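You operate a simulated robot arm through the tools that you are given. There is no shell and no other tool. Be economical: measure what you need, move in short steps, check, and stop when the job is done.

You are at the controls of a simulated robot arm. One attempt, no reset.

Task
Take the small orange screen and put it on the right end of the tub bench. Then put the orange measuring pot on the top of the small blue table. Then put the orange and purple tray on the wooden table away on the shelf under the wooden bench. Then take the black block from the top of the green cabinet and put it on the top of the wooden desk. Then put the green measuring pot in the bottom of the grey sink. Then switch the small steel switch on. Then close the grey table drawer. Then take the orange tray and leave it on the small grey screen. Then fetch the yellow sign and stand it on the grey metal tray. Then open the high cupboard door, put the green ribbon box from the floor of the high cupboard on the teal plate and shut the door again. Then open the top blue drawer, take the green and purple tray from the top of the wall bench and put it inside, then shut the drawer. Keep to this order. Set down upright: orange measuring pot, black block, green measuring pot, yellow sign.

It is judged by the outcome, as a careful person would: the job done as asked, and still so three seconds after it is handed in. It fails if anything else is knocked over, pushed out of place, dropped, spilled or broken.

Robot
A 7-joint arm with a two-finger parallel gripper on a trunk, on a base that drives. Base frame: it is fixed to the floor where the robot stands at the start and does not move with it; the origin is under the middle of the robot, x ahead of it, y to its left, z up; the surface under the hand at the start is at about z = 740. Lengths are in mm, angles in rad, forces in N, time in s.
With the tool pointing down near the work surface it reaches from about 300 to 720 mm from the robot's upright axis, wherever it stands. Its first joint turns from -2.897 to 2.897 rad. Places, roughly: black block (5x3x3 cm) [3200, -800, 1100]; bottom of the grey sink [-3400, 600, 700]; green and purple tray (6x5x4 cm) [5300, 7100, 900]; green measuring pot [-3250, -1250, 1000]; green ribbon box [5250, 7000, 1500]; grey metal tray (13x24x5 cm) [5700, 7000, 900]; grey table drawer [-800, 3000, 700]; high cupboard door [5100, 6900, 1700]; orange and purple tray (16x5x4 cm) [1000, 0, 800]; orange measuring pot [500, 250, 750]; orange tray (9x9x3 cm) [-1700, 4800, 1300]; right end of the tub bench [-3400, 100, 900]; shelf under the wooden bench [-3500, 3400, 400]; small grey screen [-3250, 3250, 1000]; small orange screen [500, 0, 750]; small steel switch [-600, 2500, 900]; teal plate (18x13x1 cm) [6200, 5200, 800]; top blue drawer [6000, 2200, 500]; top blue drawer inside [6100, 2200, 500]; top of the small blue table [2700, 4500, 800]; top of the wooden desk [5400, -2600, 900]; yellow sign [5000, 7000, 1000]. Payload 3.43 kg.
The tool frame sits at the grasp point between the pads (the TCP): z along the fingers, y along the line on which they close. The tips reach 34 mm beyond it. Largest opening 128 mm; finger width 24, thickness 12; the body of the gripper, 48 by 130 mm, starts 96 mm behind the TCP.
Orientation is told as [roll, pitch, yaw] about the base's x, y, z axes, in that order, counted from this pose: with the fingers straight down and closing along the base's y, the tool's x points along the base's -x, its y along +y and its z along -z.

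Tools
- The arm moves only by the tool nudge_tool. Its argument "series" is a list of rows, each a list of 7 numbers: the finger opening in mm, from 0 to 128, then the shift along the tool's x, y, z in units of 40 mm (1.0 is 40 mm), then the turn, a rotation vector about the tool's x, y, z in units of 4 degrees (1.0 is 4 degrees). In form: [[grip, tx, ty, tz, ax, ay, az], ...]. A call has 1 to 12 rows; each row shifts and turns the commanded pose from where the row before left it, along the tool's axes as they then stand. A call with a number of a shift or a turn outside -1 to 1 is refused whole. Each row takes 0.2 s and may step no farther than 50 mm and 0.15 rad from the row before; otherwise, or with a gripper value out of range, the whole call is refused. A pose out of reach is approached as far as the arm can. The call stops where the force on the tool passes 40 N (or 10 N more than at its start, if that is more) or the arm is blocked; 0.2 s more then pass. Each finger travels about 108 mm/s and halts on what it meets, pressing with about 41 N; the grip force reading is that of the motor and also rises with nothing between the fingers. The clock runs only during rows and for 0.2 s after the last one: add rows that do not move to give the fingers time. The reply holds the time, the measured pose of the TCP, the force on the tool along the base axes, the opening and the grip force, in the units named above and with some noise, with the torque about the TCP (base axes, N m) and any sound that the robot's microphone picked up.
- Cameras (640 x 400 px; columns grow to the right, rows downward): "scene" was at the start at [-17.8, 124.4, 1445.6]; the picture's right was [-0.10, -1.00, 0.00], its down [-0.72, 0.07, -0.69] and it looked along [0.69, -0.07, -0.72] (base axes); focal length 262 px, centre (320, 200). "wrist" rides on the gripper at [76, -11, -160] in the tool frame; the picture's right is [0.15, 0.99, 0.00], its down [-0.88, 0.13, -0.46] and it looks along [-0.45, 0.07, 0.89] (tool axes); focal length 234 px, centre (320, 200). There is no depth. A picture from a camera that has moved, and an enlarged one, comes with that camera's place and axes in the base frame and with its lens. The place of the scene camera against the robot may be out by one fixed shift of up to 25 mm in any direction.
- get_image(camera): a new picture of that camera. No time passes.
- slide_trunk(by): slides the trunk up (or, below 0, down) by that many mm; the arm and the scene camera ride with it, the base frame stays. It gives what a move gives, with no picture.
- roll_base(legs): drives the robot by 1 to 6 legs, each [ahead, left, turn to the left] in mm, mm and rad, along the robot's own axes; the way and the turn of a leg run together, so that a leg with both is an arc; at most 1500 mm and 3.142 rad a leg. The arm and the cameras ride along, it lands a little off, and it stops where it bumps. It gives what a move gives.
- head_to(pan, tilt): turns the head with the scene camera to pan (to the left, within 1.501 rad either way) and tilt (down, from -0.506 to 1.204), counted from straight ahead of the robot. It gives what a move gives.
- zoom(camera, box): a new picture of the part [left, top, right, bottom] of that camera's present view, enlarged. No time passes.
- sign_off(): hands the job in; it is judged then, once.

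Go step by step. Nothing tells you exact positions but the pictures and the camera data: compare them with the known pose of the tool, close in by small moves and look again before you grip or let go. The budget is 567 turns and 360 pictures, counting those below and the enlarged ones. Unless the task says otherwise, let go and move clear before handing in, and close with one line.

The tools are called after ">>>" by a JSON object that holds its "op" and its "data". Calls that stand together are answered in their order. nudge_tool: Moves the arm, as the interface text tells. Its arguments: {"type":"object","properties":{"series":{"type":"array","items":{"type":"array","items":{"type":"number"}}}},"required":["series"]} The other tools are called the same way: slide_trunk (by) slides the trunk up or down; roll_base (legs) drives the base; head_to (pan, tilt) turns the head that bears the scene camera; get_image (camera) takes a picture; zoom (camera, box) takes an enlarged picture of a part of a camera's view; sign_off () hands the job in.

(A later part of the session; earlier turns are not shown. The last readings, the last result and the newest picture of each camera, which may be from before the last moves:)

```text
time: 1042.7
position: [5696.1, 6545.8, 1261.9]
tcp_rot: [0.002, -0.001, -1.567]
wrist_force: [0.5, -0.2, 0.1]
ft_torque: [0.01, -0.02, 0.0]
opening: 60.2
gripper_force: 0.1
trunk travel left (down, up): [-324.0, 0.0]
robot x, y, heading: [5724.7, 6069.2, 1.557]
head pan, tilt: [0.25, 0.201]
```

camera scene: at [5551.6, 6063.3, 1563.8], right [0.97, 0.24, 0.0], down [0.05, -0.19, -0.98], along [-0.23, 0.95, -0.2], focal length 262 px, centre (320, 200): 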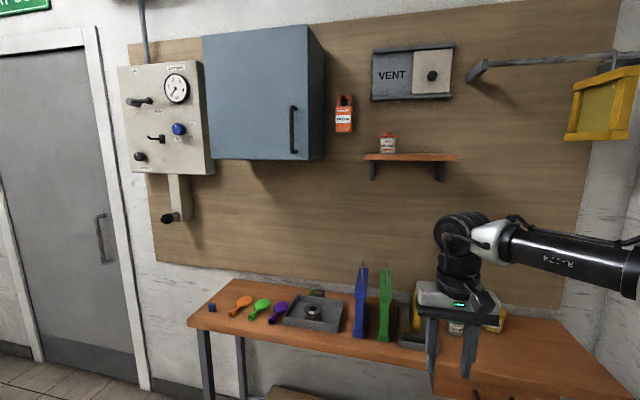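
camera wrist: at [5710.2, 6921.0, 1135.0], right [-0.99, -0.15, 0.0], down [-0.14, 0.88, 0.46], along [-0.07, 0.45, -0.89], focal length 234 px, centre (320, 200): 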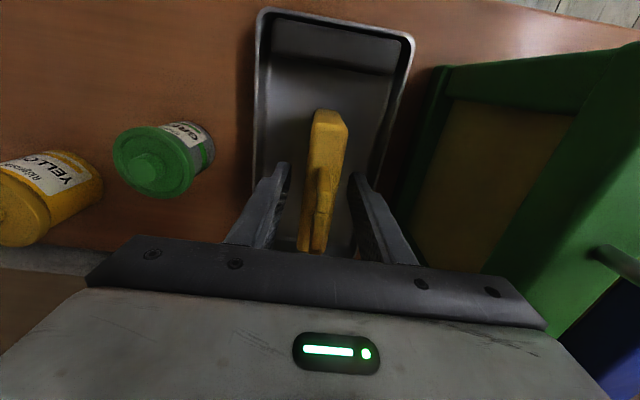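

>>> {"op": "nudge_tool", "data": {"series": [[60, 0, 0, 0, 0, 1, 0], [60, 0, 0, 0, 0, 1, 0], [60, 0, 0, 0, 0, 1, 0], [60, 0, 0, 0, 0, 1, 0], [60, 0, 0, 0, 0, 1, 0], [60, 0, 0, 0, 0, 1, 0], [60, 0, 0, 0, 0, 1, 0], [60, 0, 0, 0, 0, 1, 0], [60, 0, 0, 0, 0, 1, 0], [60, 0, 0, 0, 0, 1, 0], [60, 0, 0, 0, 0, 1, 0], [60, 0, 0, 0, 0, 1, 0]]}}

>>> {"op": "nudge_tool", "data": {"series": [[60, 0, 0, 0, 0, 1, 0], [60, 0, 0, 0, 0, 1, 0], [60, 0, 0, 0, 0, 1, 0], [60, 0, 0, 0, 0, 1, 0], [60, 0, 0, 0, 0, 1, 0], [60, 0.8, 0, -0.4, 0, 0, 0], [60, 0.8, 0, -0.4, 0, 0, 0], [60, 0.8, 0, -0.4, 0, 0, 0], [60, 0.8, 0, -0.4, 0, 0, 0], [60, 0.8, 0, -0.4, 0, 0, 0], [60, 0.8, 0, -0.4, 0, 0, 0], [60, 0.8, 0, -0.4, 0, 0, 0]]}}

>>> {"op": "roll_base", "data": {"legs": [[0, 330, 0]]}}

>>> {"op": "get_image", "data": {"camera": "wrist"}}

>>> {"op": "get_image", "data": {"camera": "scene"}}

```text
time: 1045.2
position: [5695.8, 6545.2, 1262.3]
tcp_rot: [0.0, 0.839, -1.567]
wrist_force: [-0.2, 0.3, -0.5]
ft_torque: [-0.02, 0.02, -0.01]
opening: 59.9
gripper_force: 0.1
trunk travel left (down, up): [-324.0, 0.0]
robot x, y, heading: [5725.0, 6068.5, 1.555]
head pan, tilt: [0.25, 0.201]
```

```text
time: 1047.8
position: [5692.8, 6548.5, 1524.5]
tcp_rot: [0.005, 1.189, -1.562]
wrist_force: [0.5, -0.4, -0.8]
ft_torque: [-0.03, 0.01, 0.01]
opening: 60.0
gripper_force: 0.1
out of reach, approached as far as the arm can: row 4, 5
trunk travel left (down, up): [-324.0, 0.0]
robot x, y, heading: [5721.8, 6071.3, 1.564]
head pan, tilt: [0.25, 0.201]
```

```text
time: 1051.6
position: [5367.2, 6554.1, 1524.9]
tcp_rot: [0.004, 1.187, -1.568]
wrist_force: [0.4, -0.2, -0.3]
ft_torque: [-0.06, 0.01, -0.01]
opening: 60.1
gripper_force: 0.0
trunk travel left (down, up): [-324.0, 0.0]
robot x, y, heading: [5392.4, 6070.9, 1.555]
head pan, tilt: [0.25, 0.201]
```

```text
146 pictures are left
camera wrist: at [5356.5, 6432.6, 1654.2], right [0.99, 0.05, 0.14], down [0.13, -0.75, -0.65], along [0.07, 0.66, -0.75], focal length 234 px, centre (320, 200)
```

wrist: 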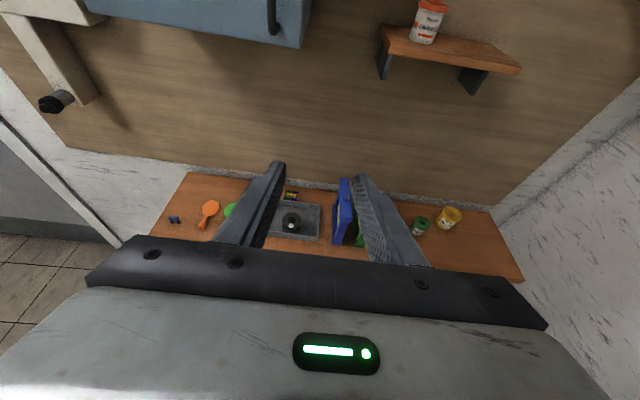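

```text
145 pictures are left
camera scene: at [5223.7, 6068.3, 1673.8], right [0.97, 0.23, 0.0], down [0.05, -0.19, -0.98], along [-0.23, 0.95, -0.2], focal length 262 px, centre (320, 200)
```

scene: 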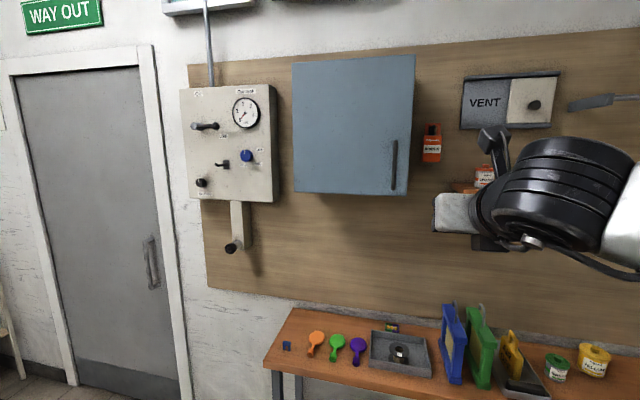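

The hand can reach this height. Raising to handle height, shifting left and driving in.

>>> {"op": "nudge_tool", "data": {"series": [[60, 0.6, -0.8, -0.24, 0, 0, 0], [60, 0.6, -0.7, -0.24, 0, 0, 0], [60, 0.6, 0, -0.24, 0, 0, 0], [60, 0, 0, 0, 0, 0, 0]]}}

>>> {"op": "roll_base", "data": {"legs": [[180, 25, 0.01]]}}

>>> {"op": "get_image", "data": {"camera": "wrist"}}

>>> {"op": "get_image", "data": {"camera": "scene"}}

```text
time: 1052.6
position: [5305.8, 6553.6, 1605.4]
tcp_rot: [0.003, 1.189, -1.568]
wrist_force: [0.3, -0.3, 0.3]
ft_torque: [0.01, 0.02, 0.01]
opening: 59.8
gripper_force: 0.0
trunk travel left (down, up): [-324.0, 0.0]
robot x, y, heading: [5389.7, 6075.2, 1.554]
head pan, tilt: [0.25, 0.201]
```

```text
time: 1054.1
position: [5278.2, 6735.0, 1603.9]
tcp_rot: [0.003, 1.186, -1.556]
wrist_force: [0.2, 0.3, 0.9]
ft_torque: [-0.01, -0.01, 0.03]
opening: 60.0
gripper_force: 0.0
trunk travel left (down, up): [-324.0, 0.0]
robot x, y, heading: [5371.6, 6258.4, 1.566]
head pan, tilt: [0.25, 0.201]
```

```text
144 pictures are left
camera wrist: at [5269.6, 6614.6, 1732.5], right [0.99, 0.07, 0.14], down [0.14, -0.75, -0.65], along [0.06, 0.66, -0.75], focal length 234 px, centre (320, 200)
```

wrist: 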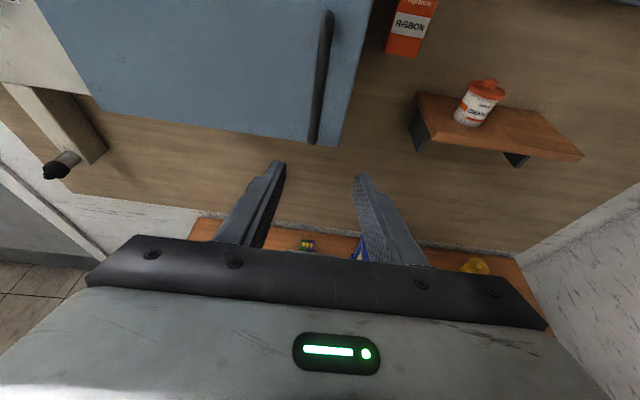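

```text
143 pictures are left
camera scene: at [5201.1, 6248.9, 1673.8], right [0.97, 0.24, 0.0], down [0.05, -0.19, -0.98], along [-0.24, 0.95, -0.2], focal length 262 px, centre (320, 200)
```

scene: 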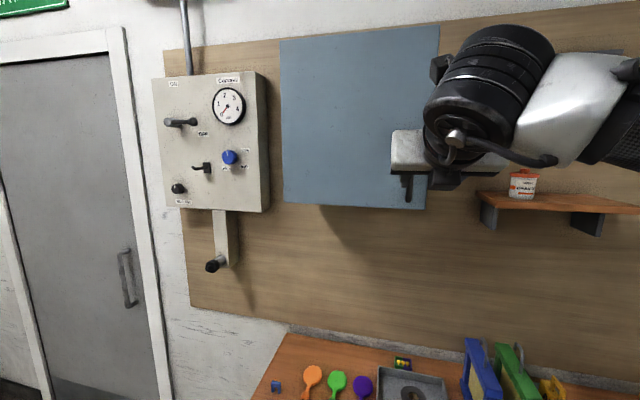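

Handle triangulates to x≈5266, y≈6908, z 1526–1678; door face y≈6941. Driving in 100 mm and reaching the rest.

>>> {"op": "roll_base", "data": {"legs": [[100, 12, 0]]}}

>>> {"op": "get_image", "data": {"camera": "wrist"}}

```text
time: 1055.2
position: [5265.3, 6833.9, 1603.9]
tcp_rot: [0.003, 1.186, -1.554]
wrist_force: [0.1, 0.5, -0.7]
ft_torque: [-0.02, -0.01, -0.02]
opening: 60.1
gripper_force: 0.1
trunk travel left (down, up): [-324.0, 0.0]
robot x, y, heading: [5360.5, 6355.9, 1.57]
head pan, tilt: [0.25, 0.201]
```

```text
142 pictures are left
camera wrist: at [5257.6, 6713.9, 1732.4], right [0.99, 0.07, 0.14], down [0.14, -0.75, -0.65], along [0.06, 0.66, -0.75], focal length 234 px, centre (320, 200)
```

wrist: 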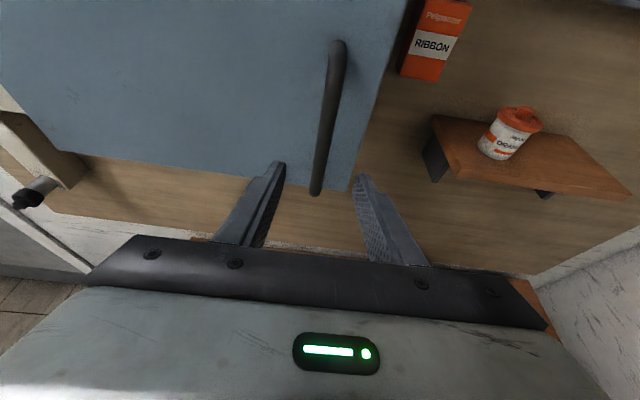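

>>> {"op": "nudge_tool", "data": {"series": [[60, 0.3, 0, 0.75, 0, 0, 0], [60, 0.2, 0, 0.5, 0, 0, 0], [60, 0.1, 0, 0.25, 0, 0, 0], [60, 0, 0, 0, 0, 0, 0]]}}

>>> {"op": "get_image", "data": {"camera": "wrist"}}

```text
time: 1056.2
position: [5265.5, 6898.1, 1602.0]
tcp_rot: [0.003, 1.19, -1.555]
wrist_force: [0.5, -0.2, -0.8]
ft_torque: [0.01, 0.0, -0.03]
opening: 59.8
gripper_force: 0.1
trunk travel left (down, up): [-324.0, 0.0]
robot x, y, heading: [5359.1, 6357.1, 1.563]
head pan, tilt: [0.25, 0.201]
```

```text
141 pictures are left
camera wrist: at [5256.5, 6777.9, 1731.8], right [0.99, 0.07, 0.14], down [0.14, -0.75, -0.65], along [0.06, 0.66, -0.75], focal length 234 px, centre (320, 200)
```

wrist: 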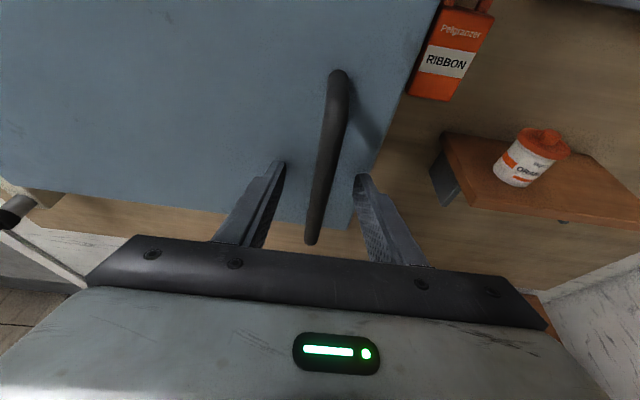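

>>> {"op": "nudge_tool", "data": {"series": [[40, 0, 0, 0, 0, 0, 0], [20, 0, 0, 0, 0, 0, 0], [0, 0, 0, 0, 0, 0, 0], [0, 0, 0, 0, 0, 0, 0]]}}

>>> {"op": "get_image", "data": {"camera": "wrist"}}

```text
time: 1057.2
position: [5265.8, 6899.0, 1601.9]
tcp_rot: [0.004, 1.186, -1.558]
wrist_force: [0.0, 0.0, 0.7]
ft_torque: [0.06, 0.09, -0.01]
opening: 13.7
gripper_force: 45.6
trunk travel left (down, up): [-324.0, 0.0]
robot x, y, heading: [5362.2, 6352.4, 1.57]
head pan, tilt: [0.25, 0.201]
```

```text
140 pictures are left
camera wrist: at [5256.6, 6777.7, 1731.9], right [0.99, 0.07, 0.14], down [0.14, -0.75, -0.65], along [0.06, 0.66, -0.75], focal length 234 px, centre (320, 200)
```

wrist: 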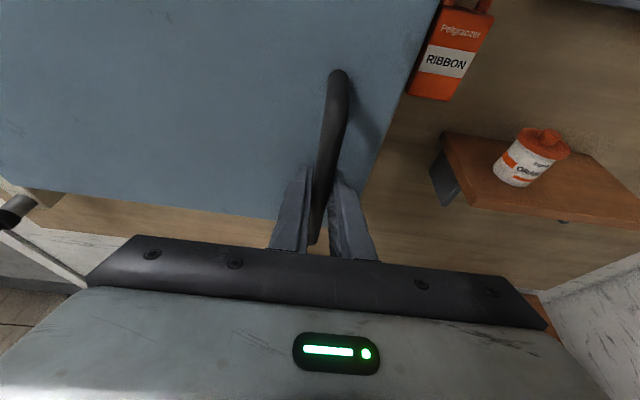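

Handle gripped. Pulling the door open along its arc, in small steps.

>>> {"op": "nudge_tool", "data": {"series": [[0, -0.16, -0.07, -0.4, 0, 0, 0], [0, -0.16, -0.09, -0.4, 0, 0, 0], [0, -0.16, -0.11, -0.4, 0, 0, 0], [0, -0.16, -0.13, -0.4, 0, 0, 0], [0, -0.16, -0.15, -0.4, 0, 0, 0], [0, -0.16, -0.18, -0.4, 0, 0, 0], [0, 0, 0, 0, 0, 0, 0]]}}

>>> {"op": "get_image", "data": {"camera": "wrist"}}

```text
time: 1058.8
position: [5232.3, 6794.2, 1603.0]
tcp_rot: [0.009, 1.186, -1.544]
wrist_force: [-13.5, 6.0, -13.0]
ft_torque: [0.35, 0.69, 0.15]
opening: 13.6
gripper_force: 44.8
trunk travel left (down, up): [-324.0, 0.0]
robot x, y, heading: [5359.5, 6351.9, 1.57]
head pan, tilt: [0.25, 0.201]
```

```text
139 pictures are left
camera wrist: at [5224.4, 6674.2, 1732.4], right [0.99, 0.07, 0.14], down [0.14, -0.75, -0.64], along [0.06, 0.66, -0.75], focal length 234 px, centre (320, 200)
```

wrist: 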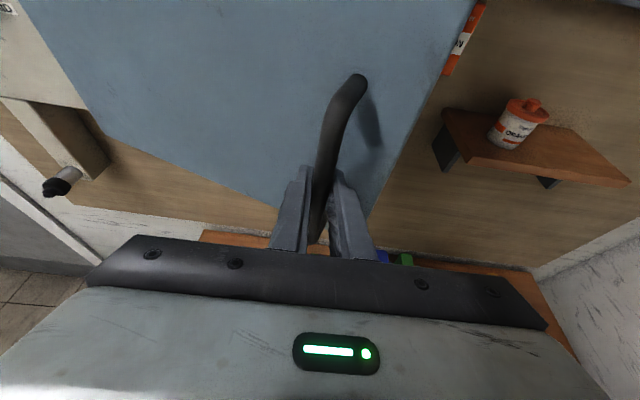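

>>> {"op": "nudge_tool", "data": {"series": [[0, -0.16, -0.22, -0.4, 0, 0, 0], [0, -0.16, -0.25, -0.4, 0, 0, 0], [0, -0.16, -0.28, -0.4, 0, 0, 0], [0, -0.16, -0.31, -0.4, 0, 0, 0], [0, 0, 0, 0, 0, 0, 0]]}}

>>> {"op": "get_image", "data": {"camera": "scene"}}

```text
time: 1060.0
position: [5189.1, 6727.9, 1602.9]
tcp_rot: [0.003, 1.188, -1.559]
wrist_force: [6.3, -4.6, 4.8]
ft_torque: [-0.16, 0.53, -0.1]
opening: 13.6
gripper_force: 44.9
out of reach, approached as far as the arm can: row 2, 4
trunk travel left (down, up): [-324.0, 0.0]
robot x, y, heading: [5359.8, 6356.2, 1.573]
head pan, tilt: [0.25, 0.201]
```

```text
138 pictures are left
camera scene: at [5191.0, 6346.0, 1674.1], right [0.97, 0.24, 0.0], down [0.05, -0.19, -0.98], along [-0.24, 0.95, -0.2], focal length 262 px, centre (320, 200)
```

scene: 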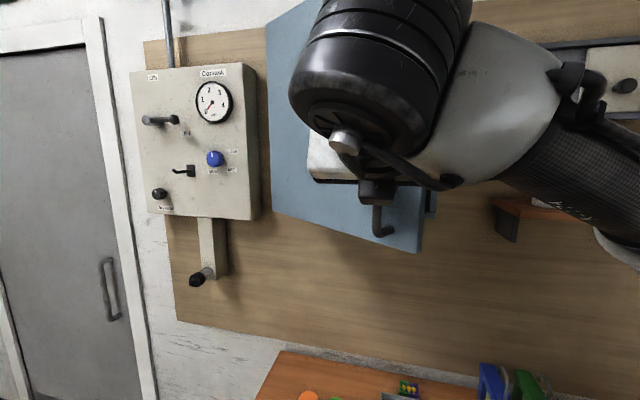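

Door is at about 36°. Continuing by moving the base back-left while holding the handle.

>>> {"op": "roll_base", "data": {"legs": [[-40, 50, 0], [-42, 57, 0]]}}

>>> {"op": "get_image", "data": {"camera": "scene"}}

>>> {"op": "get_image", "data": {"camera": "wrist"}}

```text
time: 1061.4
position: [5140.6, 6682.4, 1602.4]
tcp_rot: [0.005, 1.187, -1.565]
wrist_force: [10.1, -14.0, 2.1]
ft_torque: [0.11, 0.86, -0.05]
opening: 13.6
gripper_force: 44.8
trunk travel left (down, up): [-324.0, 0.0]
robot x, y, heading: [5310.9, 6308.3, 1.565]
head pan, tilt: [0.25, 0.201]
stopped in leg 1: the force on the tool passed its limit at 41 N (the readings are from after the stop); the commanded pose is now the measured one
```

```text
137 pictures are left
camera scene: at [5140.1, 6302.2, 1674.3], right [0.97, 0.24, 0.0], down [0.05, -0.19, -0.98], along [-0.24, 0.95, -0.2], focal length 262 px, centre (320, 200)
```

scene: 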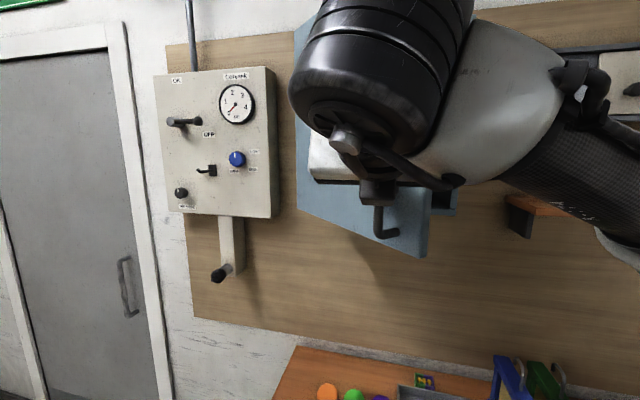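

```text
136 pictures are left
camera wrist: at [5130.8, 6562.9, 1732.4], right [0.99, 0.06, 0.14], down [0.13, -0.75, -0.64], along [0.07, 0.66, -0.75], focal length 234 px, centre (320, 200)
```

wrist: 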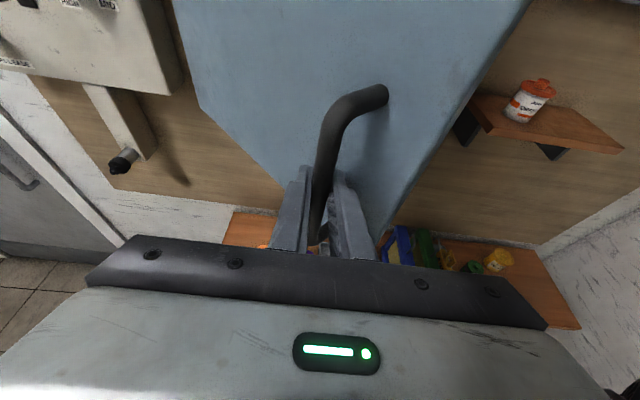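

Door at about 48°. One more careful base step along the arc.

>>> {"op": "roll_base", "data": {"legs": [[-36, 58, 0]]}}

>>> {"op": "roll_base", "data": {"legs": [[-24, 58, 0]]}}

>>> {"op": "roll_base", "data": {"legs": [[-12, 60, 0]]}}

>>> {"op": "get_image", "data": {"camera": "wrist"}}

```text
time: 1062.7
position: [5080.3, 6646.7, 1603.5]
tcp_rot: [0.008, 1.187, -1.557]
wrist_force: [10.9, -22.3, 0.6]
ft_torque: [0.5, 1.21, -0.05]
opening: 13.8
gripper_force: 45.0
trunk travel left (down, up): [-324.0, 0.0]
robot x, y, heading: [5253.8, 6276.6, 1.568]
head pan, tilt: [0.25, 0.201]
```

```text
time: 1063.9
position: [5021.6, 6625.8, 1603.4]
tcp_rot: [0.005, 1.188, -1.562]
wrist_force: [0.9, -4.6, 17.6]
ft_torque: [-0.05, 0.85, 0.0]
opening: 13.9
gripper_force: 44.6
trunk travel left (down, up): [-324.0, 0.0]
robot x, y, heading: [5186.8, 6251.1, 1.566]
head pan, tilt: [0.25, 0.201]
```

```text
time: 1065.1
position: [4960.7, 6616.8, 1602.7]
tcp_rot: [0.001, 1.186, -1.565]
wrist_force: [-0.5, 5.9, 16.0]
ft_torque: [-0.08, 0.72, 0.05]
opening: 14.0
gripper_force: 44.7
trunk travel left (down, up): [-324.0, 0.0]
robot x, y, heading: [5128.5, 6244.2, 1.563]
head pan, tilt: [0.25, 0.201]
```

```text
135 pictures are left
camera wrist: at [4951.7, 6496.5, 1732.3], right [0.99, 0.06, 0.14], down [0.13, -0.75, -0.65], along [0.06, 0.66, -0.75], focal length 234 px, centre (320, 200)
```

wrist: 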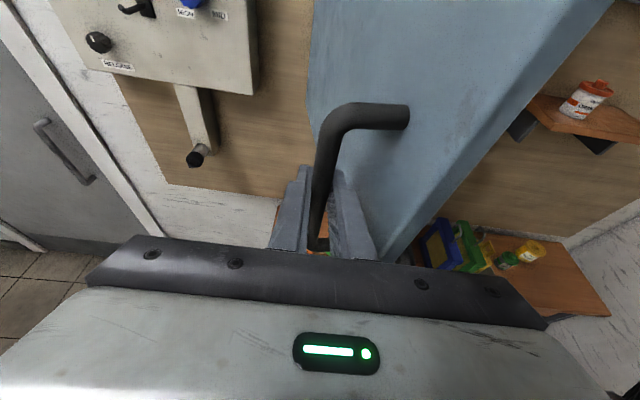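

Door is at ~83°. One last step, then releasing the handle and backing off.

>>> {"op": "roll_base", "data": {"legs": [[0, 50, 0]]}}

>>> {"op": "nudge_tool", "data": {"series": [[30, 0, 0, 0, 0, 0, 0], [50, 0, 0, 0, 0, 0, 0], [70, 0, 0, 0, 0, 0, 0]]}}

>>> {"op": "roll_base", "data": {"legs": [[-250, 0, 0], [0, -300, 0]]}}

>>> {"op": "get_image", "data": {"camera": "scene"}}

>>> {"op": "get_image", "data": {"camera": "wrist"}}

```text
time: 1066.3
position: [4911.4, 6616.7, 1603.0]
tcp_rot: [0.0, 1.189, -1.57]
wrist_force: [0.3, 0.2, 3.5]
ft_torque: [-0.12, 0.71, 0.08]
opening: 14.2
gripper_force: 45.2
trunk travel left (down, up): [-324.0, 0.0]
robot x, y, heading: [5086.5, 6243.6, 1.571]
head pan, tilt: [0.25, 0.201]
```

```text
time: 1067.1
position: [4912.2, 6616.5, 1602.1]
tcp_rot: [0.002, 1.188, -1.566]
wrist_force: [-0.7, -0.4, 0.1]
ft_torque: [0.01, -0.01, 0.03]
opening: 69.9
gripper_force: 0.1
trunk travel left (down, up): [-324.0, 0.0]
robot x, y, heading: [5083.3, 6243.0, 1.563]
head pan, tilt: [0.25, 0.201]
```

```text
time: 1072.0
position: [5202.9, 6363.4, 1603.0]
tcp_rot: [0.0, 1.187, -1.557]
wrist_force: [0.6, 0.1, 0.3]
ft_torque: [0.05, -0.02, 0.01]
opening: 70.4
gripper_force: 0.0
trunk travel left (down, up): [-324.0, 0.0]
robot x, y, heading: [5379.9, 5991.4, 1.575]
head pan, tilt: [0.25, 0.201]
```

```text
134 pictures are left
camera scene: at [5206.5, 5982.4, 1673.9], right [0.97, 0.25, 0.0], down [0.05, -0.19, -0.98], along [-0.25, 0.95, -0.2], focal length 262 px, centre (320, 200)
```

scene: 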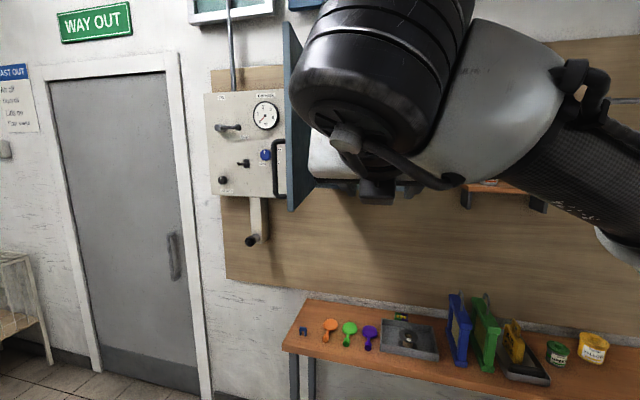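

```text
133 pictures are left
camera wrist: at [5194.6, 6243.6, 1732.3], right [0.99, 0.07, 0.14], down [0.14, -0.75, -0.65], along [0.06, 0.66, -0.75], focal length 234 px, centre (320, 200)
```

wrist: 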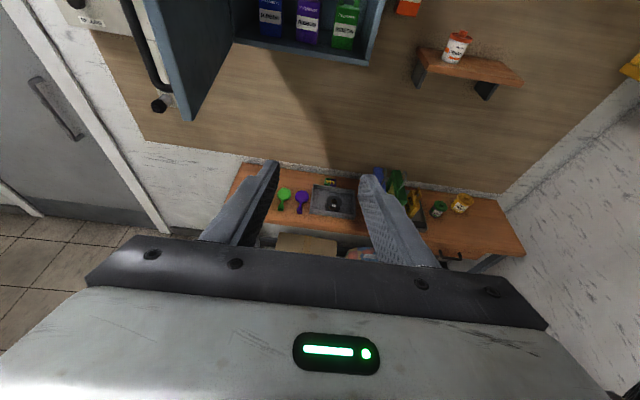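

The door is fully open; inside stand blue, purple and green ribbon boxes, green rightmost. Zooming on it.

>>> {"op": "zoom", "data": {"camera": "wrist", "box": [230, 0, 400, 80]}}

>>> {"op": "head_to", "data": {"pan": 0.45, "tilt": 0.1}}

>>> {"op": "roll_base", "data": {"legs": [[0, -400, 0]]}}

>>> {"op": "get_image", "data": {"camera": "scene"}}

```text
3.76 times, centred on (315, 40) of wrist
camera zoom: at [5194.6, 6243.6, 1732.3], right [0.99, 0.07, 0.14], down [0.14, -0.75, -0.65], along [0.06, 0.66, -0.75], focal length 882 px, centre (339, 802)
```

zoom: 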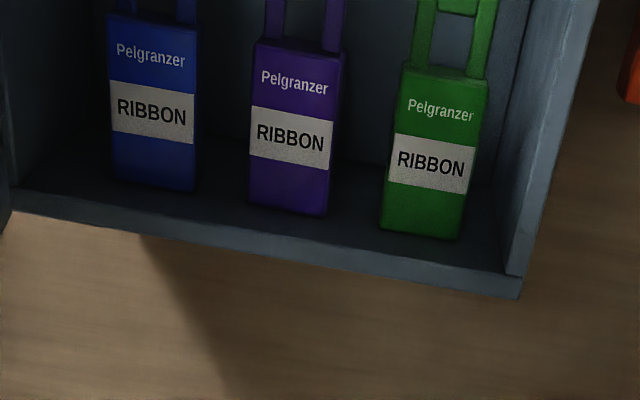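

```text
time: 1072.7
position: [5203.5, 6363.6, 1602.9]
tcp_rot: [0.002, 1.187, -1.555]
wrist_force: [0.2, 0.0, 0.1]
ft_torque: [0.0, -0.02, -0.01]
opening: 70.1
gripper_force: 0.1
trunk travel left (down, up): [-324.0, 0.0]
robot x, y, heading: [5377.9, 5993.3, 1.582]
head pan, tilt: [0.45, 0.099]
```

```text
time: 1077.1
position: [5600.2, 6367.0, 1602.3]
tcp_rot: [-0.001, 1.188, -1.555]
wrist_force: [0.2, -0.5, 0.0]
ft_torque: [-0.02, -0.02, -0.03]
opening: 70.0
gripper_force: 0.1
trunk travel left (down, up): [-324.0, 0.0]
robot x, y, heading: [5774.5, 5994.3, 1.577]
head pan, tilt: [0.45, 0.099]
```

```text
131 pictures are left
camera scene: at [5587.2, 5977.8, 1683.3], right [0.9, 0.44, 0.0], down [0.04, -0.09, -1.0], along [-0.44, 0.89, -0.1], focal length 262 px, centre (320, 200)
```

scene: 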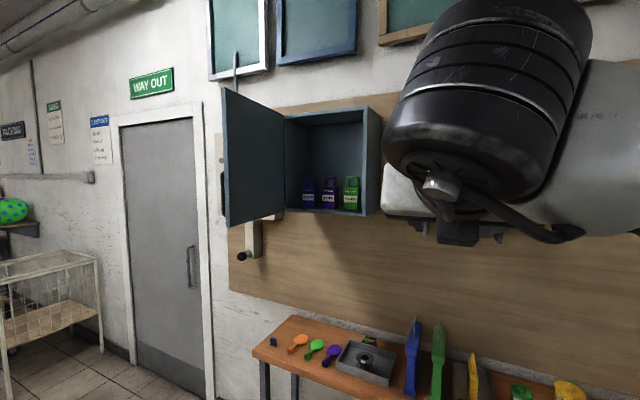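

Green box measured: x 5204–5263, front y≈6984, standing on cupboard floor z≈1527, with ~37 mm gaps both sides. Approaching with the tilted hand.

>>> {"op": "roll_base", "data": {"legs": [[0, 366, 0], [330, 0, 0]]}}

>>> {"op": "nudge_tool", "data": {"series": [[82, -0.3, 0, 0.13, 0, 0, 0], [82, -0.3, 0, 0.13, 0, 0, 0], [82, 0, 0, 0, 0, 0, 0]]}}

>>> {"op": "get_image", "data": {"camera": "wrist"}}

```text
time: 1083.0
position: [5223.5, 6694.7, 1602.1]
tcp_rot: [0.001, 1.187, -1.55]
wrist_force: [-1.0, -1.3, 0.0]
ft_torque: [0.04, 0.01, -0.02]
opening: 69.9
gripper_force: 0.0
trunk travel left (down, up): [-324.0, 0.0]
robot x, y, heading: [5401.8, 6322.3, 1.584]
head pan, tilt: [0.45, 0.099]
```

```text
time: 1083.8
position: [5223.2, 6695.3, 1575.6]
tcp_rot: [0.004, 1.187, -1.55]
wrist_force: [-1.5, 0.1, 0.2]
ft_torque: [0.02, -0.01, -0.01]
opening: 82.1
gripper_force: 0.0
trunk travel left (down, up): [-324.0, 0.0]
robot x, y, heading: [5398.6, 6323.0, 1.588]
head pan, tilt: [0.45, 0.099]
```

```text
130 pictures are left
camera wrist: at [5215.5, 6575.0, 1705.9], right [0.99, 0.07, 0.14], down [0.14, -0.75, -0.65], along [0.05, 0.66, -0.75], focal length 234 px, centre (320, 200)
```

wrist: 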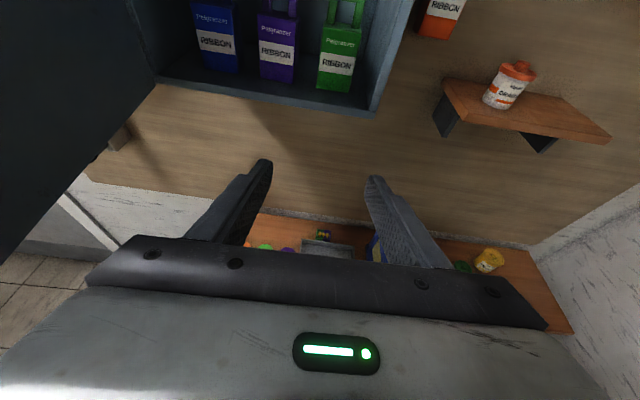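

>>> {"op": "roll_base", "data": {"legs": [[160, 0, -0.018]]}}

>>> {"op": "nudge_tool", "data": {"series": [[82, 0.1, 0, 0.5, 0, 0, 0], [82, 0.25, 0, 0.6, 0, 0, 0], [82, 0, 0, 0, 0, 0, 0]]}}

>>> {"op": "get_image", "data": {"camera": "wrist"}}

```text
time: 1085.2
position: [5227.0, 6856.2, 1575.3]
tcp_rot: [0.002, 1.185, -1.562]
wrist_force: [0.2, -0.4, 0.3]
ft_torque: [-0.01, 0.0, -0.03]
opening: 81.8
gripper_force: 0.1
trunk travel left (down, up): [-324.0, 0.0]
robot x, y, heading: [5399.9, 6477.5, 1.566]
head pan, tilt: [0.45, 0.099]
```

```text
time: 1086.0
position: [5228.8, 6903.4, 1573.5]
tcp_rot: [0.002, 1.186, -1.567]
wrist_force: [-0.3, 0.6, 0.3]
ft_torque: [-0.02, 0.0, 0.01]
opening: 81.9
gripper_force: 0.1
trunk travel left (down, up): [-324.0, 0.0]
robot x, y, heading: [5401.0, 6480.0, 1.568]
head pan, tilt: [0.45, 0.099]
```

```text
129 pictures are left
camera wrist: at [5219.1, 6782.3, 1702.8], right [0.99, 0.06, 0.14], down [0.13, -0.75, -0.65], along [0.06, 0.66, -0.75], focal length 234 px, centre (320, 200)
```

wrist: 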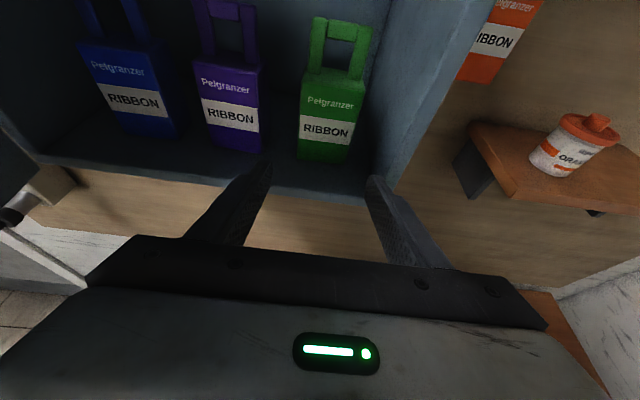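

>>> {"op": "nudge_tool", "data": {"series": [[78, 0.24, 0.02, 0.72, 0, 0, 0], [78, 0.24, 0, 0.72, 0, 0, 0], [78, 0.25, 0, 0.72, 0, 0, 0], [78, 0, 0, 0, 0, 0, 0]]}}

>>> {"op": "get_image", "data": {"camera": "wrist"}}

```text
time: 1087.0
position: [5228.8, 6993.8, 1569.6]
tcp_rot: [0.001, 1.186, -1.564]
wrist_force: [0.6, -0.4, -0.2]
ft_torque: [-0.01, 0.0, 0.0]
opening: 78.1
gripper_force: 0.0
trunk travel left (down, up): [-324.0, 0.0]
robot x, y, heading: [5401.7, 6479.3, 1.569]
head pan, tilt: [0.45, 0.099]
```

```text
128 pictures are left
camera wrist: at [5217.9, 6873.5, 1697.6], right [0.99, 0.06, 0.14], down [0.13, -0.75, -0.65], along [0.06, 0.66, -0.75], focal length 234 px, centre (320, 200)
```

wrist: 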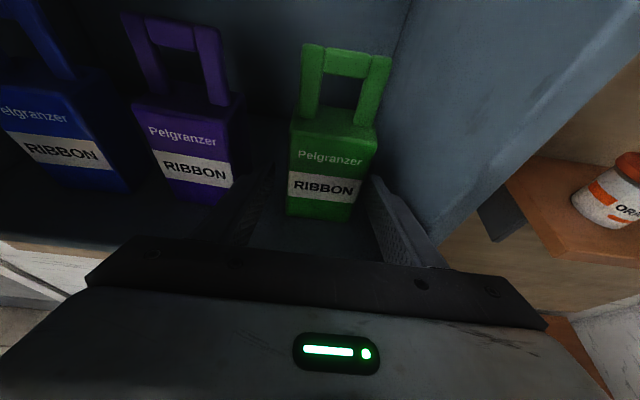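

>>> {"op": "nudge_tool", "data": {"series": [[78, 0.16, 0, 0.4, 0, 0, 0], [78, 0.16, 0, 0.4, 0, 0, 0], [78, 0, 0, 0, 0, 0, 0]]}}

>>> {"op": "get_image", "data": {"camera": "wrist"}}

```text
time: 1087.8
position: [5227.1, 7028.3, 1567.6]
tcp_rot: [0.0, 1.187, -1.564]
wrist_force: [-0.3, -1.0, -0.2]
ft_torque: [0.0, 0.0, 0.02]
opening: 77.9
gripper_force: 0.0
trunk travel left (down, up): [-324.0, 0.0]
robot x, y, heading: [5398.9, 6481.4, 1.569]
head pan, tilt: [0.45, 0.099]
```

```text
127 pictures are left
camera wrist: at [5217.5, 6908.3, 1697.0], right [0.99, 0.06, 0.14], down [0.13, -0.75, -0.65], along [0.06, 0.66, -0.75], focal length 234 px, centre (320, 200)
```

wrist: 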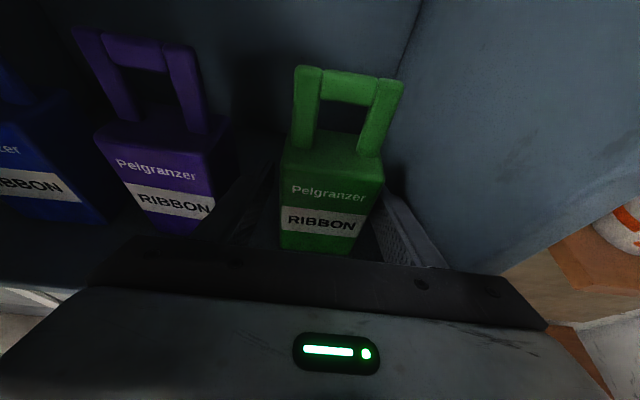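

>>> {"op": "nudge_tool", "data": {"series": [[65, 0, 0.05, 0, 0, 0, 0], [55, 0, 0, 0, 0, 0, 0], [30, 0, 0, 0, 0, 0, 0], [0, 0, 0, 0, 0, 0, 0], [0, 0, 0, 0, 0, 0, 0], [0, 0.15, 0, -0.06, 0, 0, 0], [0, 0.3, 0, -0.12, 0, 0, 0], [0, 0, 0, 0, 0, 0, 0]]}}

>>> {"op": "get_image", "data": {"camera": "wrist"}}

```text
time: 1089.6
position: [5229.7, 7027.4, 1587.8]
tcp_rot: [0.002, 1.185, -1.563]
wrist_force: [-0.2, -0.3, -0.9]
ft_torque: [0.02, -0.03, -0.03]
opening: 61.5
gripper_force: 41.6
trunk travel left (down, up): [-324.0, 0.0]
robot x, y, heading: [5397.1, 6481.6, 1.57]
head pan, tilt: [0.45, 0.099]
```

```text
126 pictures are left
camera wrist: at [5219.9, 6907.7, 1717.7], right [0.99, 0.06, 0.14], down [0.13, -0.75, -0.64], along [0.06, 0.66, -0.75], focal length 234 px, centre (320, 200)
```

wrist: 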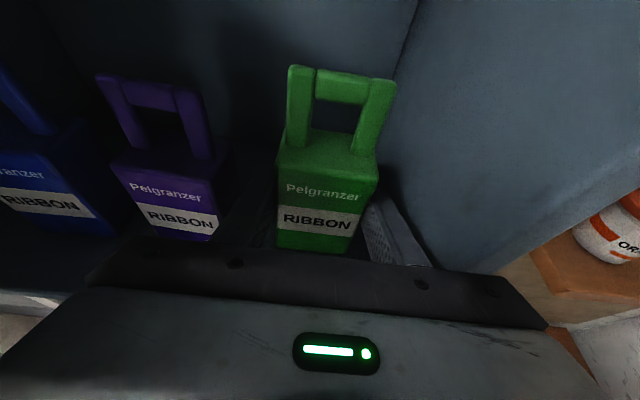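

Box lifted cleanly. Backing straight out of the cupboard.

>>> {"op": "roll_base", "data": {"legs": [[-450, 0, 0]]}}

>>> {"op": "get_image", "data": {"camera": "wrist"}}

>>> {"op": "head_to", "data": {"pan": -1.3, "tilt": 0.5}}

>>> {"op": "get_image", "data": {"camera": "scene"}}

```text
time: 1092.3
position: [5227.9, 6578.9, 1587.4]
tcp_rot: [0.001, 1.186, -1.565]
wrist_force: [-0.3, 0.5, -1.9]
ft_torque: [-0.01, -0.01, -0.01]
opening: 61.4
gripper_force: 40.5
trunk travel left (down, up): [-324.0, 0.0]
robot x, y, heading: [5399.7, 6034.6, 1.567]
head pan, tilt: [0.45, 0.099]
```

```text
125 pictures are left
camera wrist: at [5218.8, 6459.8, 1717.8], right [0.99, 0.06, 0.14], down [0.13, -0.75, -0.65], along [0.06, 0.66, -0.75], focal length 234 px, centre (320, 200)
```

wrist: 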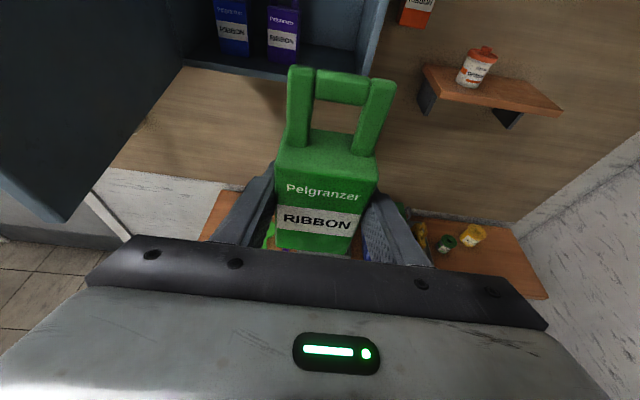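

```text
time: 1094.1
position: [5227.4, 6581.0, 1589.3]
tcp_rot: [0.001, 1.188, -1.566]
wrist_force: [0.6, 0.5, -1.5]
ft_torque: [-0.01, -0.02, 0.03]
opening: 61.4
gripper_force: 40.6
trunk travel left (down, up): [-324.0, 0.0]
robot x, y, heading: [5397.0, 6034.9, 1.566]
head pan, tilt: [-1.3, 0.499]
```

```text
124 pictures are left
camera scene: at [5337.8, 5959.6, 1646.2], right [0.27, -0.96, 0.0], down [-0.46, -0.13, -0.88], along [0.85, 0.23, -0.48], focal length 262 px, centre (320, 200)
```

scene: 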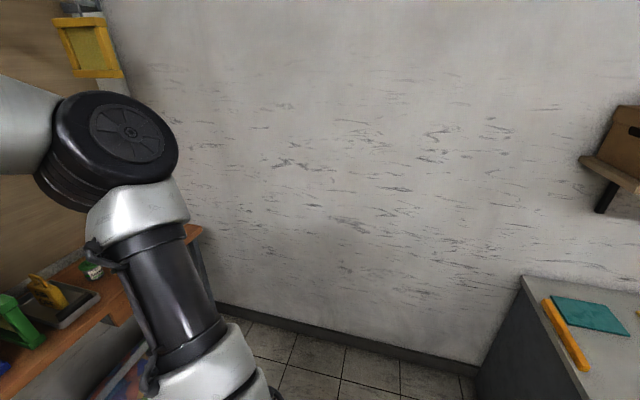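

Box is out. Turning east toward the cabinet with the teal plate (≈[6158, 5237]).

>>> {"op": "roll_base", "data": {"legs": [[0, 0, -1.566], [0, -900, 0]]}}

>>> {"op": "slide_trunk", "data": {"by": -174}}

>>> {"op": "head_to", "data": {"pan": 0.2, "tilt": 0.55}}

>>> {"op": "get_image", "data": {"camera": "scene"}}

>>> {"op": "get_image", "data": {"camera": "wrist"}}

```text
time: 1107.1
position: [5913.7, 5272.1, 1588.4]
tcp_rot: [0.001, 1.186, 3.098]
wrist_force: [0.4, 0.2, -1.7]
ft_torque: [0.0, 0.02, 0.0]
opening: 61.5
gripper_force: 41.3
trunk travel left (down, up): [-324.0, 0.0]
robot x, y, heading: [5357.0, 5128.8, -0.055]
head pan, tilt: [-1.3, 0.499]
```

```text
time: 1109.1
position: [5913.7, 5272.3, 1414.2]
tcp_rot: [0.002, 1.186, 3.098]
wrist_force: [-0.1, -0.9, -0.6]
ft_torque: [-0.02, 0.0, -0.02]
opening: 61.4
gripper_force: 41.2
trunk travel left (down, up): [-150.0, 174.0]
robot x, y, heading: [5358.1, 5132.1, -0.047]
head pan, tilt: [-1.3, 0.499]
```

```text
time: 1110.7
position: [5913.5, 5272.2, 1415.4]
tcp_rot: [0.002, 1.184, 3.098]
wrist_force: [-0.5, -0.7, -1.9]
ft_torque: [-0.03, 0.01, -0.01]
opening: 61.6
gripper_force: 41.1
trunk travel left (down, up): [-150.0, 174.0]
robot x, y, heading: [5356.8, 5129.5, -0.052]
head pan, tilt: [0.201, 0.55]
```

```text
123 pictures are left
camera scene: at [5357.4, 5279.1, 1467.6], right [0.15, -0.99, 0.0], down [-0.52, -0.08, -0.85], along [0.84, 0.13, -0.52], focal length 262 px, centre (320, 200)
```

scene: 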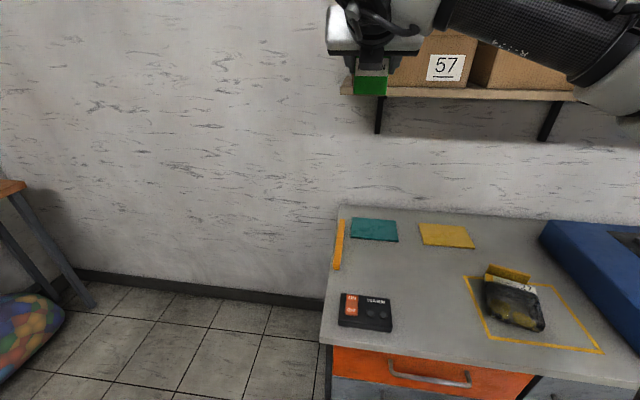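

```text
122 pictures are left
camera wrist: at [5796.2, 5288.6, 1543.6], right [0.01, -0.99, 0.14], down [-0.76, -0.1, -0.65], along [0.65, -0.1, -0.75], focal length 234 px, centre (320, 200)
```

wrist: 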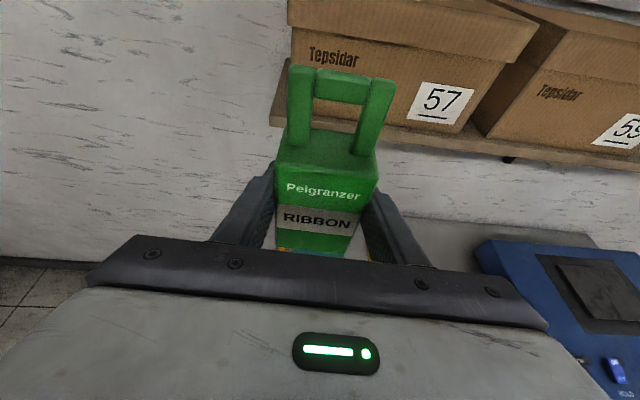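

Plate is at about [6220, 5187] near the back of the cabinet (front x≈5735). Lowering the trunk and arm here first.

>>> {"op": "slide_trunk", "data": {"by": -100}}

>>> {"op": "nudge_tool", "data": {"series": [[0, -0.9, 0, 0.36, 0, 0, 0], [0, -0.9, 0, 0.36, 0, 0, 0], [0, -0.9, 0, 0.36, 0, 0, 0], [0, -0.9, 0, 0.36, 0, 0, 0], [0, -0.9, 0, 0.36, 0, 0, 0], [0, -0.9, 0, 0.36, 0, 0, 0], [0, -0.9, 0, 0.36, 0, 0, 0], [0, -0.9, 0, 0.36, 0, 0, 0], [0, 0, 0, 0, 0, 0, 0]]}}

>>> {"op": "get_image", "data": {"camera": "wrist"}}

>>> {"op": "get_image", "data": {"camera": "scene"}}

```text
time: 1112.0
position: [5913.1, 5272.8, 1315.2]
tcp_rot: [0.001, 1.187, 3.099]
wrist_force: [-0.5, -1.2, -1.3]
ft_torque: [-0.03, 0.03, 0.01]
opening: 62.0
gripper_force: 40.5
trunk travel left (down, up): [-50.0, 274.0]
robot x, y, heading: [5358.9, 5129.2, -0.048]
head pan, tilt: [0.201, 0.55]
```

```text
time: 1114.0
position: [5910.9, 5273.6, 1004.8]
tcp_rot: [0.002, 1.186, 3.099]
wrist_force: [0.6, 0.1, -0.5]
ft_torque: [0.02, -0.01, 0.04]
opening: 61.3
gripper_force: 40.8
trunk travel left (down, up): [-50.0, 274.0]
robot x, y, heading: [5360.1, 5127.3, -0.049]
head pan, tilt: [0.201, 0.55]
```

```text
121 pictures are left
camera wrist: at [5794.7, 5290.1, 1133.3], right [0.01, -0.99, 0.14], down [-0.76, -0.1, -0.65], along [0.65, -0.1, -0.75], focal length 234 px, centre (320, 200)
```

wrist: 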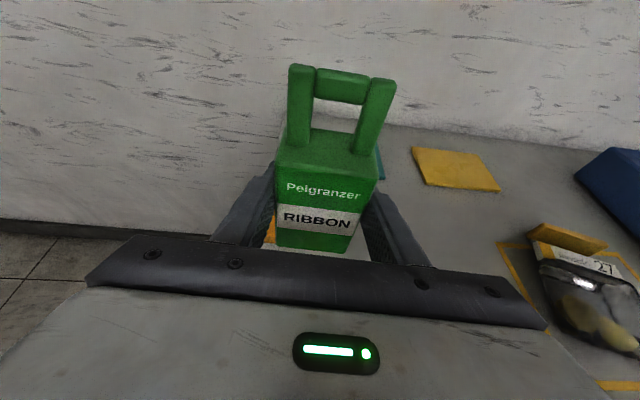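

```text
120 pictures are left
camera scene: at [5357.4, 5279.2, 1367.6], right [0.15, -0.99, 0.0], down [-0.52, -0.08, -0.85], along [0.84, 0.13, -0.52], focal length 262 px, centre (320, 200)
```

scene: 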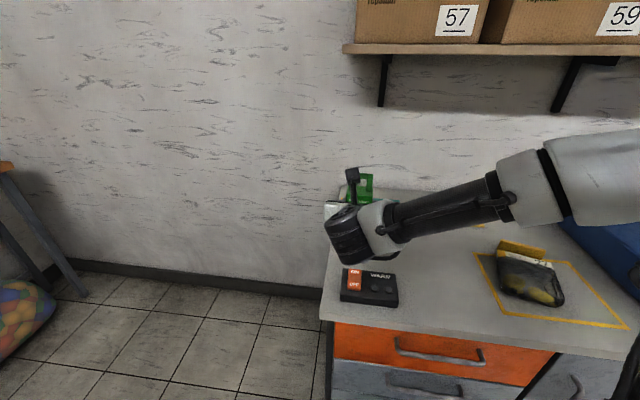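

Teal plate centre ≈[6187, 5195]. Aligning the base and extending the arm forward over it.

>>> {"op": "roll_base", "data": {"legs": [[0, -100, 0.049]]}}

>>> {"op": "nudge_tool", "data": {"series": [[0, 0.36, 0, 0.9, 0, 0, 0], [0, 0.36, 0, 0.9, 0, 0, 0], [0, 0.36, 0, 0.9, 0, 0, 0], [0, 0.36, 0, 0.9, 0, 0, 0], [0, 0, 0, 0, 0, 0, 0]]}}

>>> {"op": "get_image", "data": {"camera": "wrist"}}

>>> {"op": "get_image", "data": {"camera": "scene"}}

```text
time: 1115.6
position: [5901.5, 5201.6, 1004.5]
tcp_rot: [0.003, 1.188, -3.133]
wrist_force: [0.0, 0.9, -0.8]
ft_torque: [-0.01, -0.04, 0.01]
opening: 61.5
gripper_force: 41.0
trunk travel left (down, up): [-50.0, 274.0]
robot x, y, heading: [5355.2, 5027.1, -0.002]
head pan, tilt: [0.201, 0.55]
```

```text
time: 1116.8
position: [6056.2, 5201.8, 1004.6]
tcp_rot: [0.002, 1.185, -3.135]
wrist_force: [0.9, 0.3, -0.2]
ft_torque: [-0.01, -0.02, 0.0]
opening: 61.4
gripper_force: 41.0
trunk travel left (down, up): [-50.0, 274.0]
robot x, y, heading: [5354.6, 5034.9, -0.002]
head pan, tilt: [0.201, 0.55]
```

```text
119 pictures are left
camera wrist: at [5938.3, 5211.8, 1133.5], right [0.06, -0.99, 0.14], down [-0.75, -0.13, -0.64], along [0.66, -0.06, -0.75], focal length 234 px, centre (320, 200)
```

wrist: 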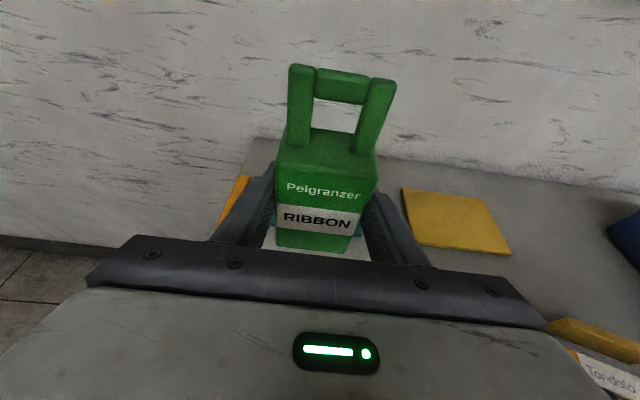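

```text
118 pictures are left
camera scene: at [5346.9, 5179.0, 1367.6], right [0.2, -0.98, 0.0], down [-0.51, -0.1, -0.85], along [0.84, 0.17, -0.52], focal length 262 px, centre (320, 200)
```

scene: 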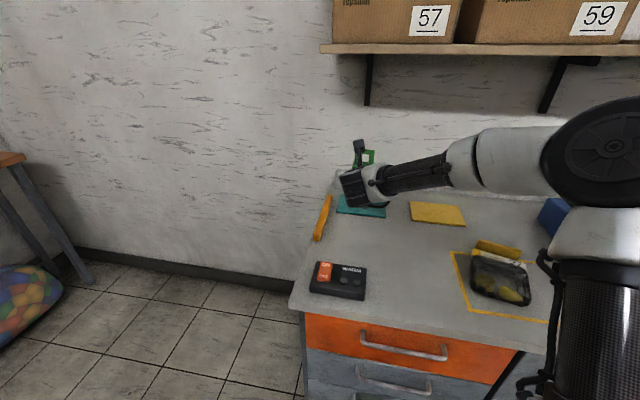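

The plate (aligned with the yellow one) spans x≈6159–6284, y≈5102–5282. Extending further to x≈6195.

>>> {"op": "nudge_tool", "data": {"series": [[0, 0.36, 0.03, 0.9, 0, 0, 0], [0, 0.36, 0.03, 0.9, 0, 0, 0], [0, 0.36, 0.03, 0.9, 0, 0, 0], [0, 0.2, 0.03, 0.5, 0, 0, 0], [0, 0, 0, 0, 0, 0, 0]]}}

>>> {"op": "nudge_tool", "data": {"series": [[0, -0.9, 0, 0.36, 0, 0, 0], [0, -0.9, 0, 0.36, 0, 0, 0], [0, 0, 0, 0, 0, 0, 0]]}}

>>> {"op": "get_image", "data": {"camera": "wrist"}}

>>> {"op": "zoom", "data": {"camera": "scene", "box": [290, 120, 480, 250]}}

```text
time: 1118.0
position: [6196.0, 5197.4, 1003.0]
tcp_rot: [0.003, 1.185, -3.133]
wrist_force: [1.0, -0.1, -1.0]
ft_torque: [-0.01, -0.04, -0.03]
opening: 61.6
gripper_force: 40.8
trunk travel left (down, up): [-50.0, 274.0]
robot x, y, heading: [5355.6, 5032.1, -0.002]
head pan, tilt: [0.201, 0.55]
```

```text
time: 1118.8
position: [6195.2, 5199.2, 926.8]
tcp_rot: [-0.001, 1.187, -3.136]
wrist_force: [-0.1, 1.1, -1.1]
ft_torque: [0.0, -0.06, 0.03]
opening: 61.3
gripper_force: 40.6
trunk travel left (down, up): [-50.0, 274.0]
robot x, y, heading: [5358.5, 5028.6, -0.003]
head pan, tilt: [0.201, 0.55]
```

```text
117 pictures are left
camera wrist: at [6077.3, 5208.7, 1055.3], right [0.06, -0.99, 0.14], down [-0.75, -0.13, -0.65], along [0.66, -0.06, -0.75], focal length 234 px, centre (320, 200)
```

wrist: 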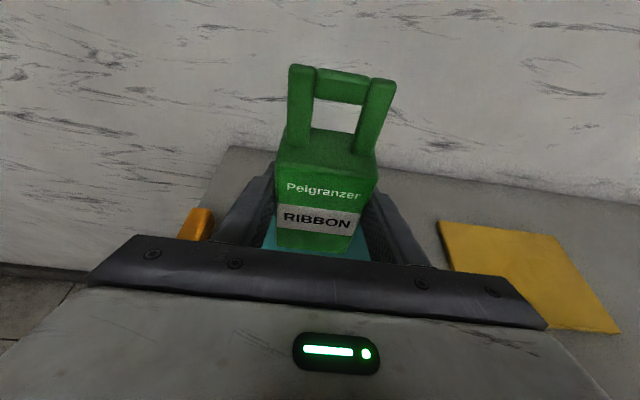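

```text
3.08 times, centred on (385, 185) of scene
camera zoom: at [5347.0, 5179.0, 1367.6], right [0.2, -0.98, 0.0], down [-0.51, -0.1, -0.85], along [0.84, 0.17, -0.52], focal length 806 px, centre (120, 246)
```

zoom: 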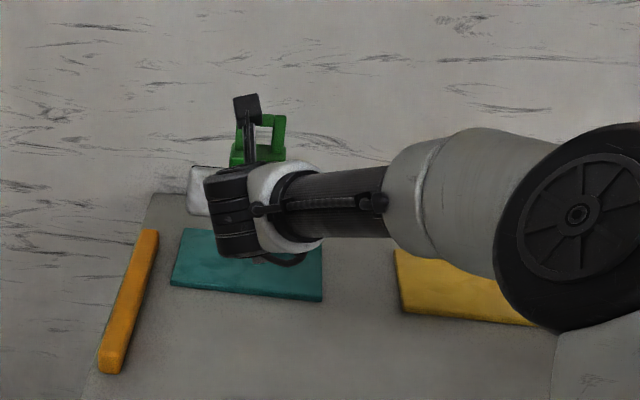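

The box is over the teal plate. Lowering to contact.

>>> {"op": "nudge_tool", "data": {"series": [[0, -0.7, 0, 0.28, 0, 0, 0], [0, -0.23, 0, 0.093, 0, 0, 0], [0, -0.1, 0, 0.04, 0, 0, 0], [0, -0.1, 0, 0.04, 0, 0, 0], [0, -0.1, 0, 0.04, 0, 0, 0], [0, -0.1, 0, 0.04, 0, 0, 0], [0, -0.1, 0, 0.04, 0, 0, 0], [0, 0, 0, 0, 0, 0, 0]]}}

```text
time: 1120.6
position: [6193.7, 5197.5, 862.9]
tcp_rot: [0.0, 1.185, -3.134]
wrist_force: [-1.1, 0.0, -0.8]
ft_torque: [0.01, -0.02, 0.03]
opening: 61.6
gripper_force: 41.2
trunk travel left (down, up): [-50.0, 274.0]
robot x, y, heading: [5354.5, 5026.7, -0.004]
head pan, tilt: [0.201, 0.55]
```

>>> {"op": "nudge_tool", "data": {"series": [[0, -0.1, 0, 0.04, 0, 0, 0], [0, -0.1, 0, 0.04, 0, 0, 0], [0, -0.1, 0, 0.04, 0, 0, 0], [0, -0.1, 0, 0.04, 0, 0, 0], [0, -0.1, 0, 0.04, 0, 0, 0], [0, -0.1, 0, 0.04, 0, 0, 0], [0, -0.1, 0, 0.04, 0, 0, 0], [0, -0.1, 0, 0.04, 0, 0, 0], [0, 0, 0, 0, 0, 0, 0]]}}

>>> {"op": "get_image", "data": {"camera": "wrist"}}

```text
time: 1122.6
position: [6194.0, 5196.9, 839.9]
tcp_rot: [0.001, 1.2, -3.135]
wrist_force: [-0.4, 3.3, 39.0]
ft_torque: [0.07, 0.16, 0.01]
opening: 61.4
gripper_force: 40.6
trunk travel left (down, up): [-50.0, 274.0]
robot x, y, heading: [5357.3, 5027.3, -0.003]
head pan, tilt: [0.201, 0.55]
```

```text
115 pictures are left
camera wrist: at [6074.1, 5207.8, 967.1], right [0.06, -0.99, 0.14], down [-0.74, -0.13, -0.66], along [0.67, -0.06, -0.74], focal length 234 px, centre (320, 200)
```

wrist: 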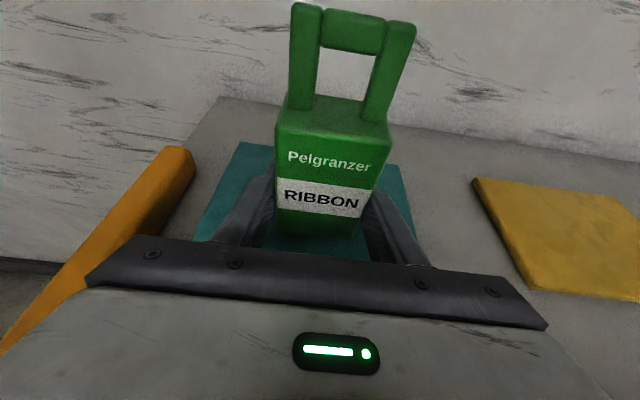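

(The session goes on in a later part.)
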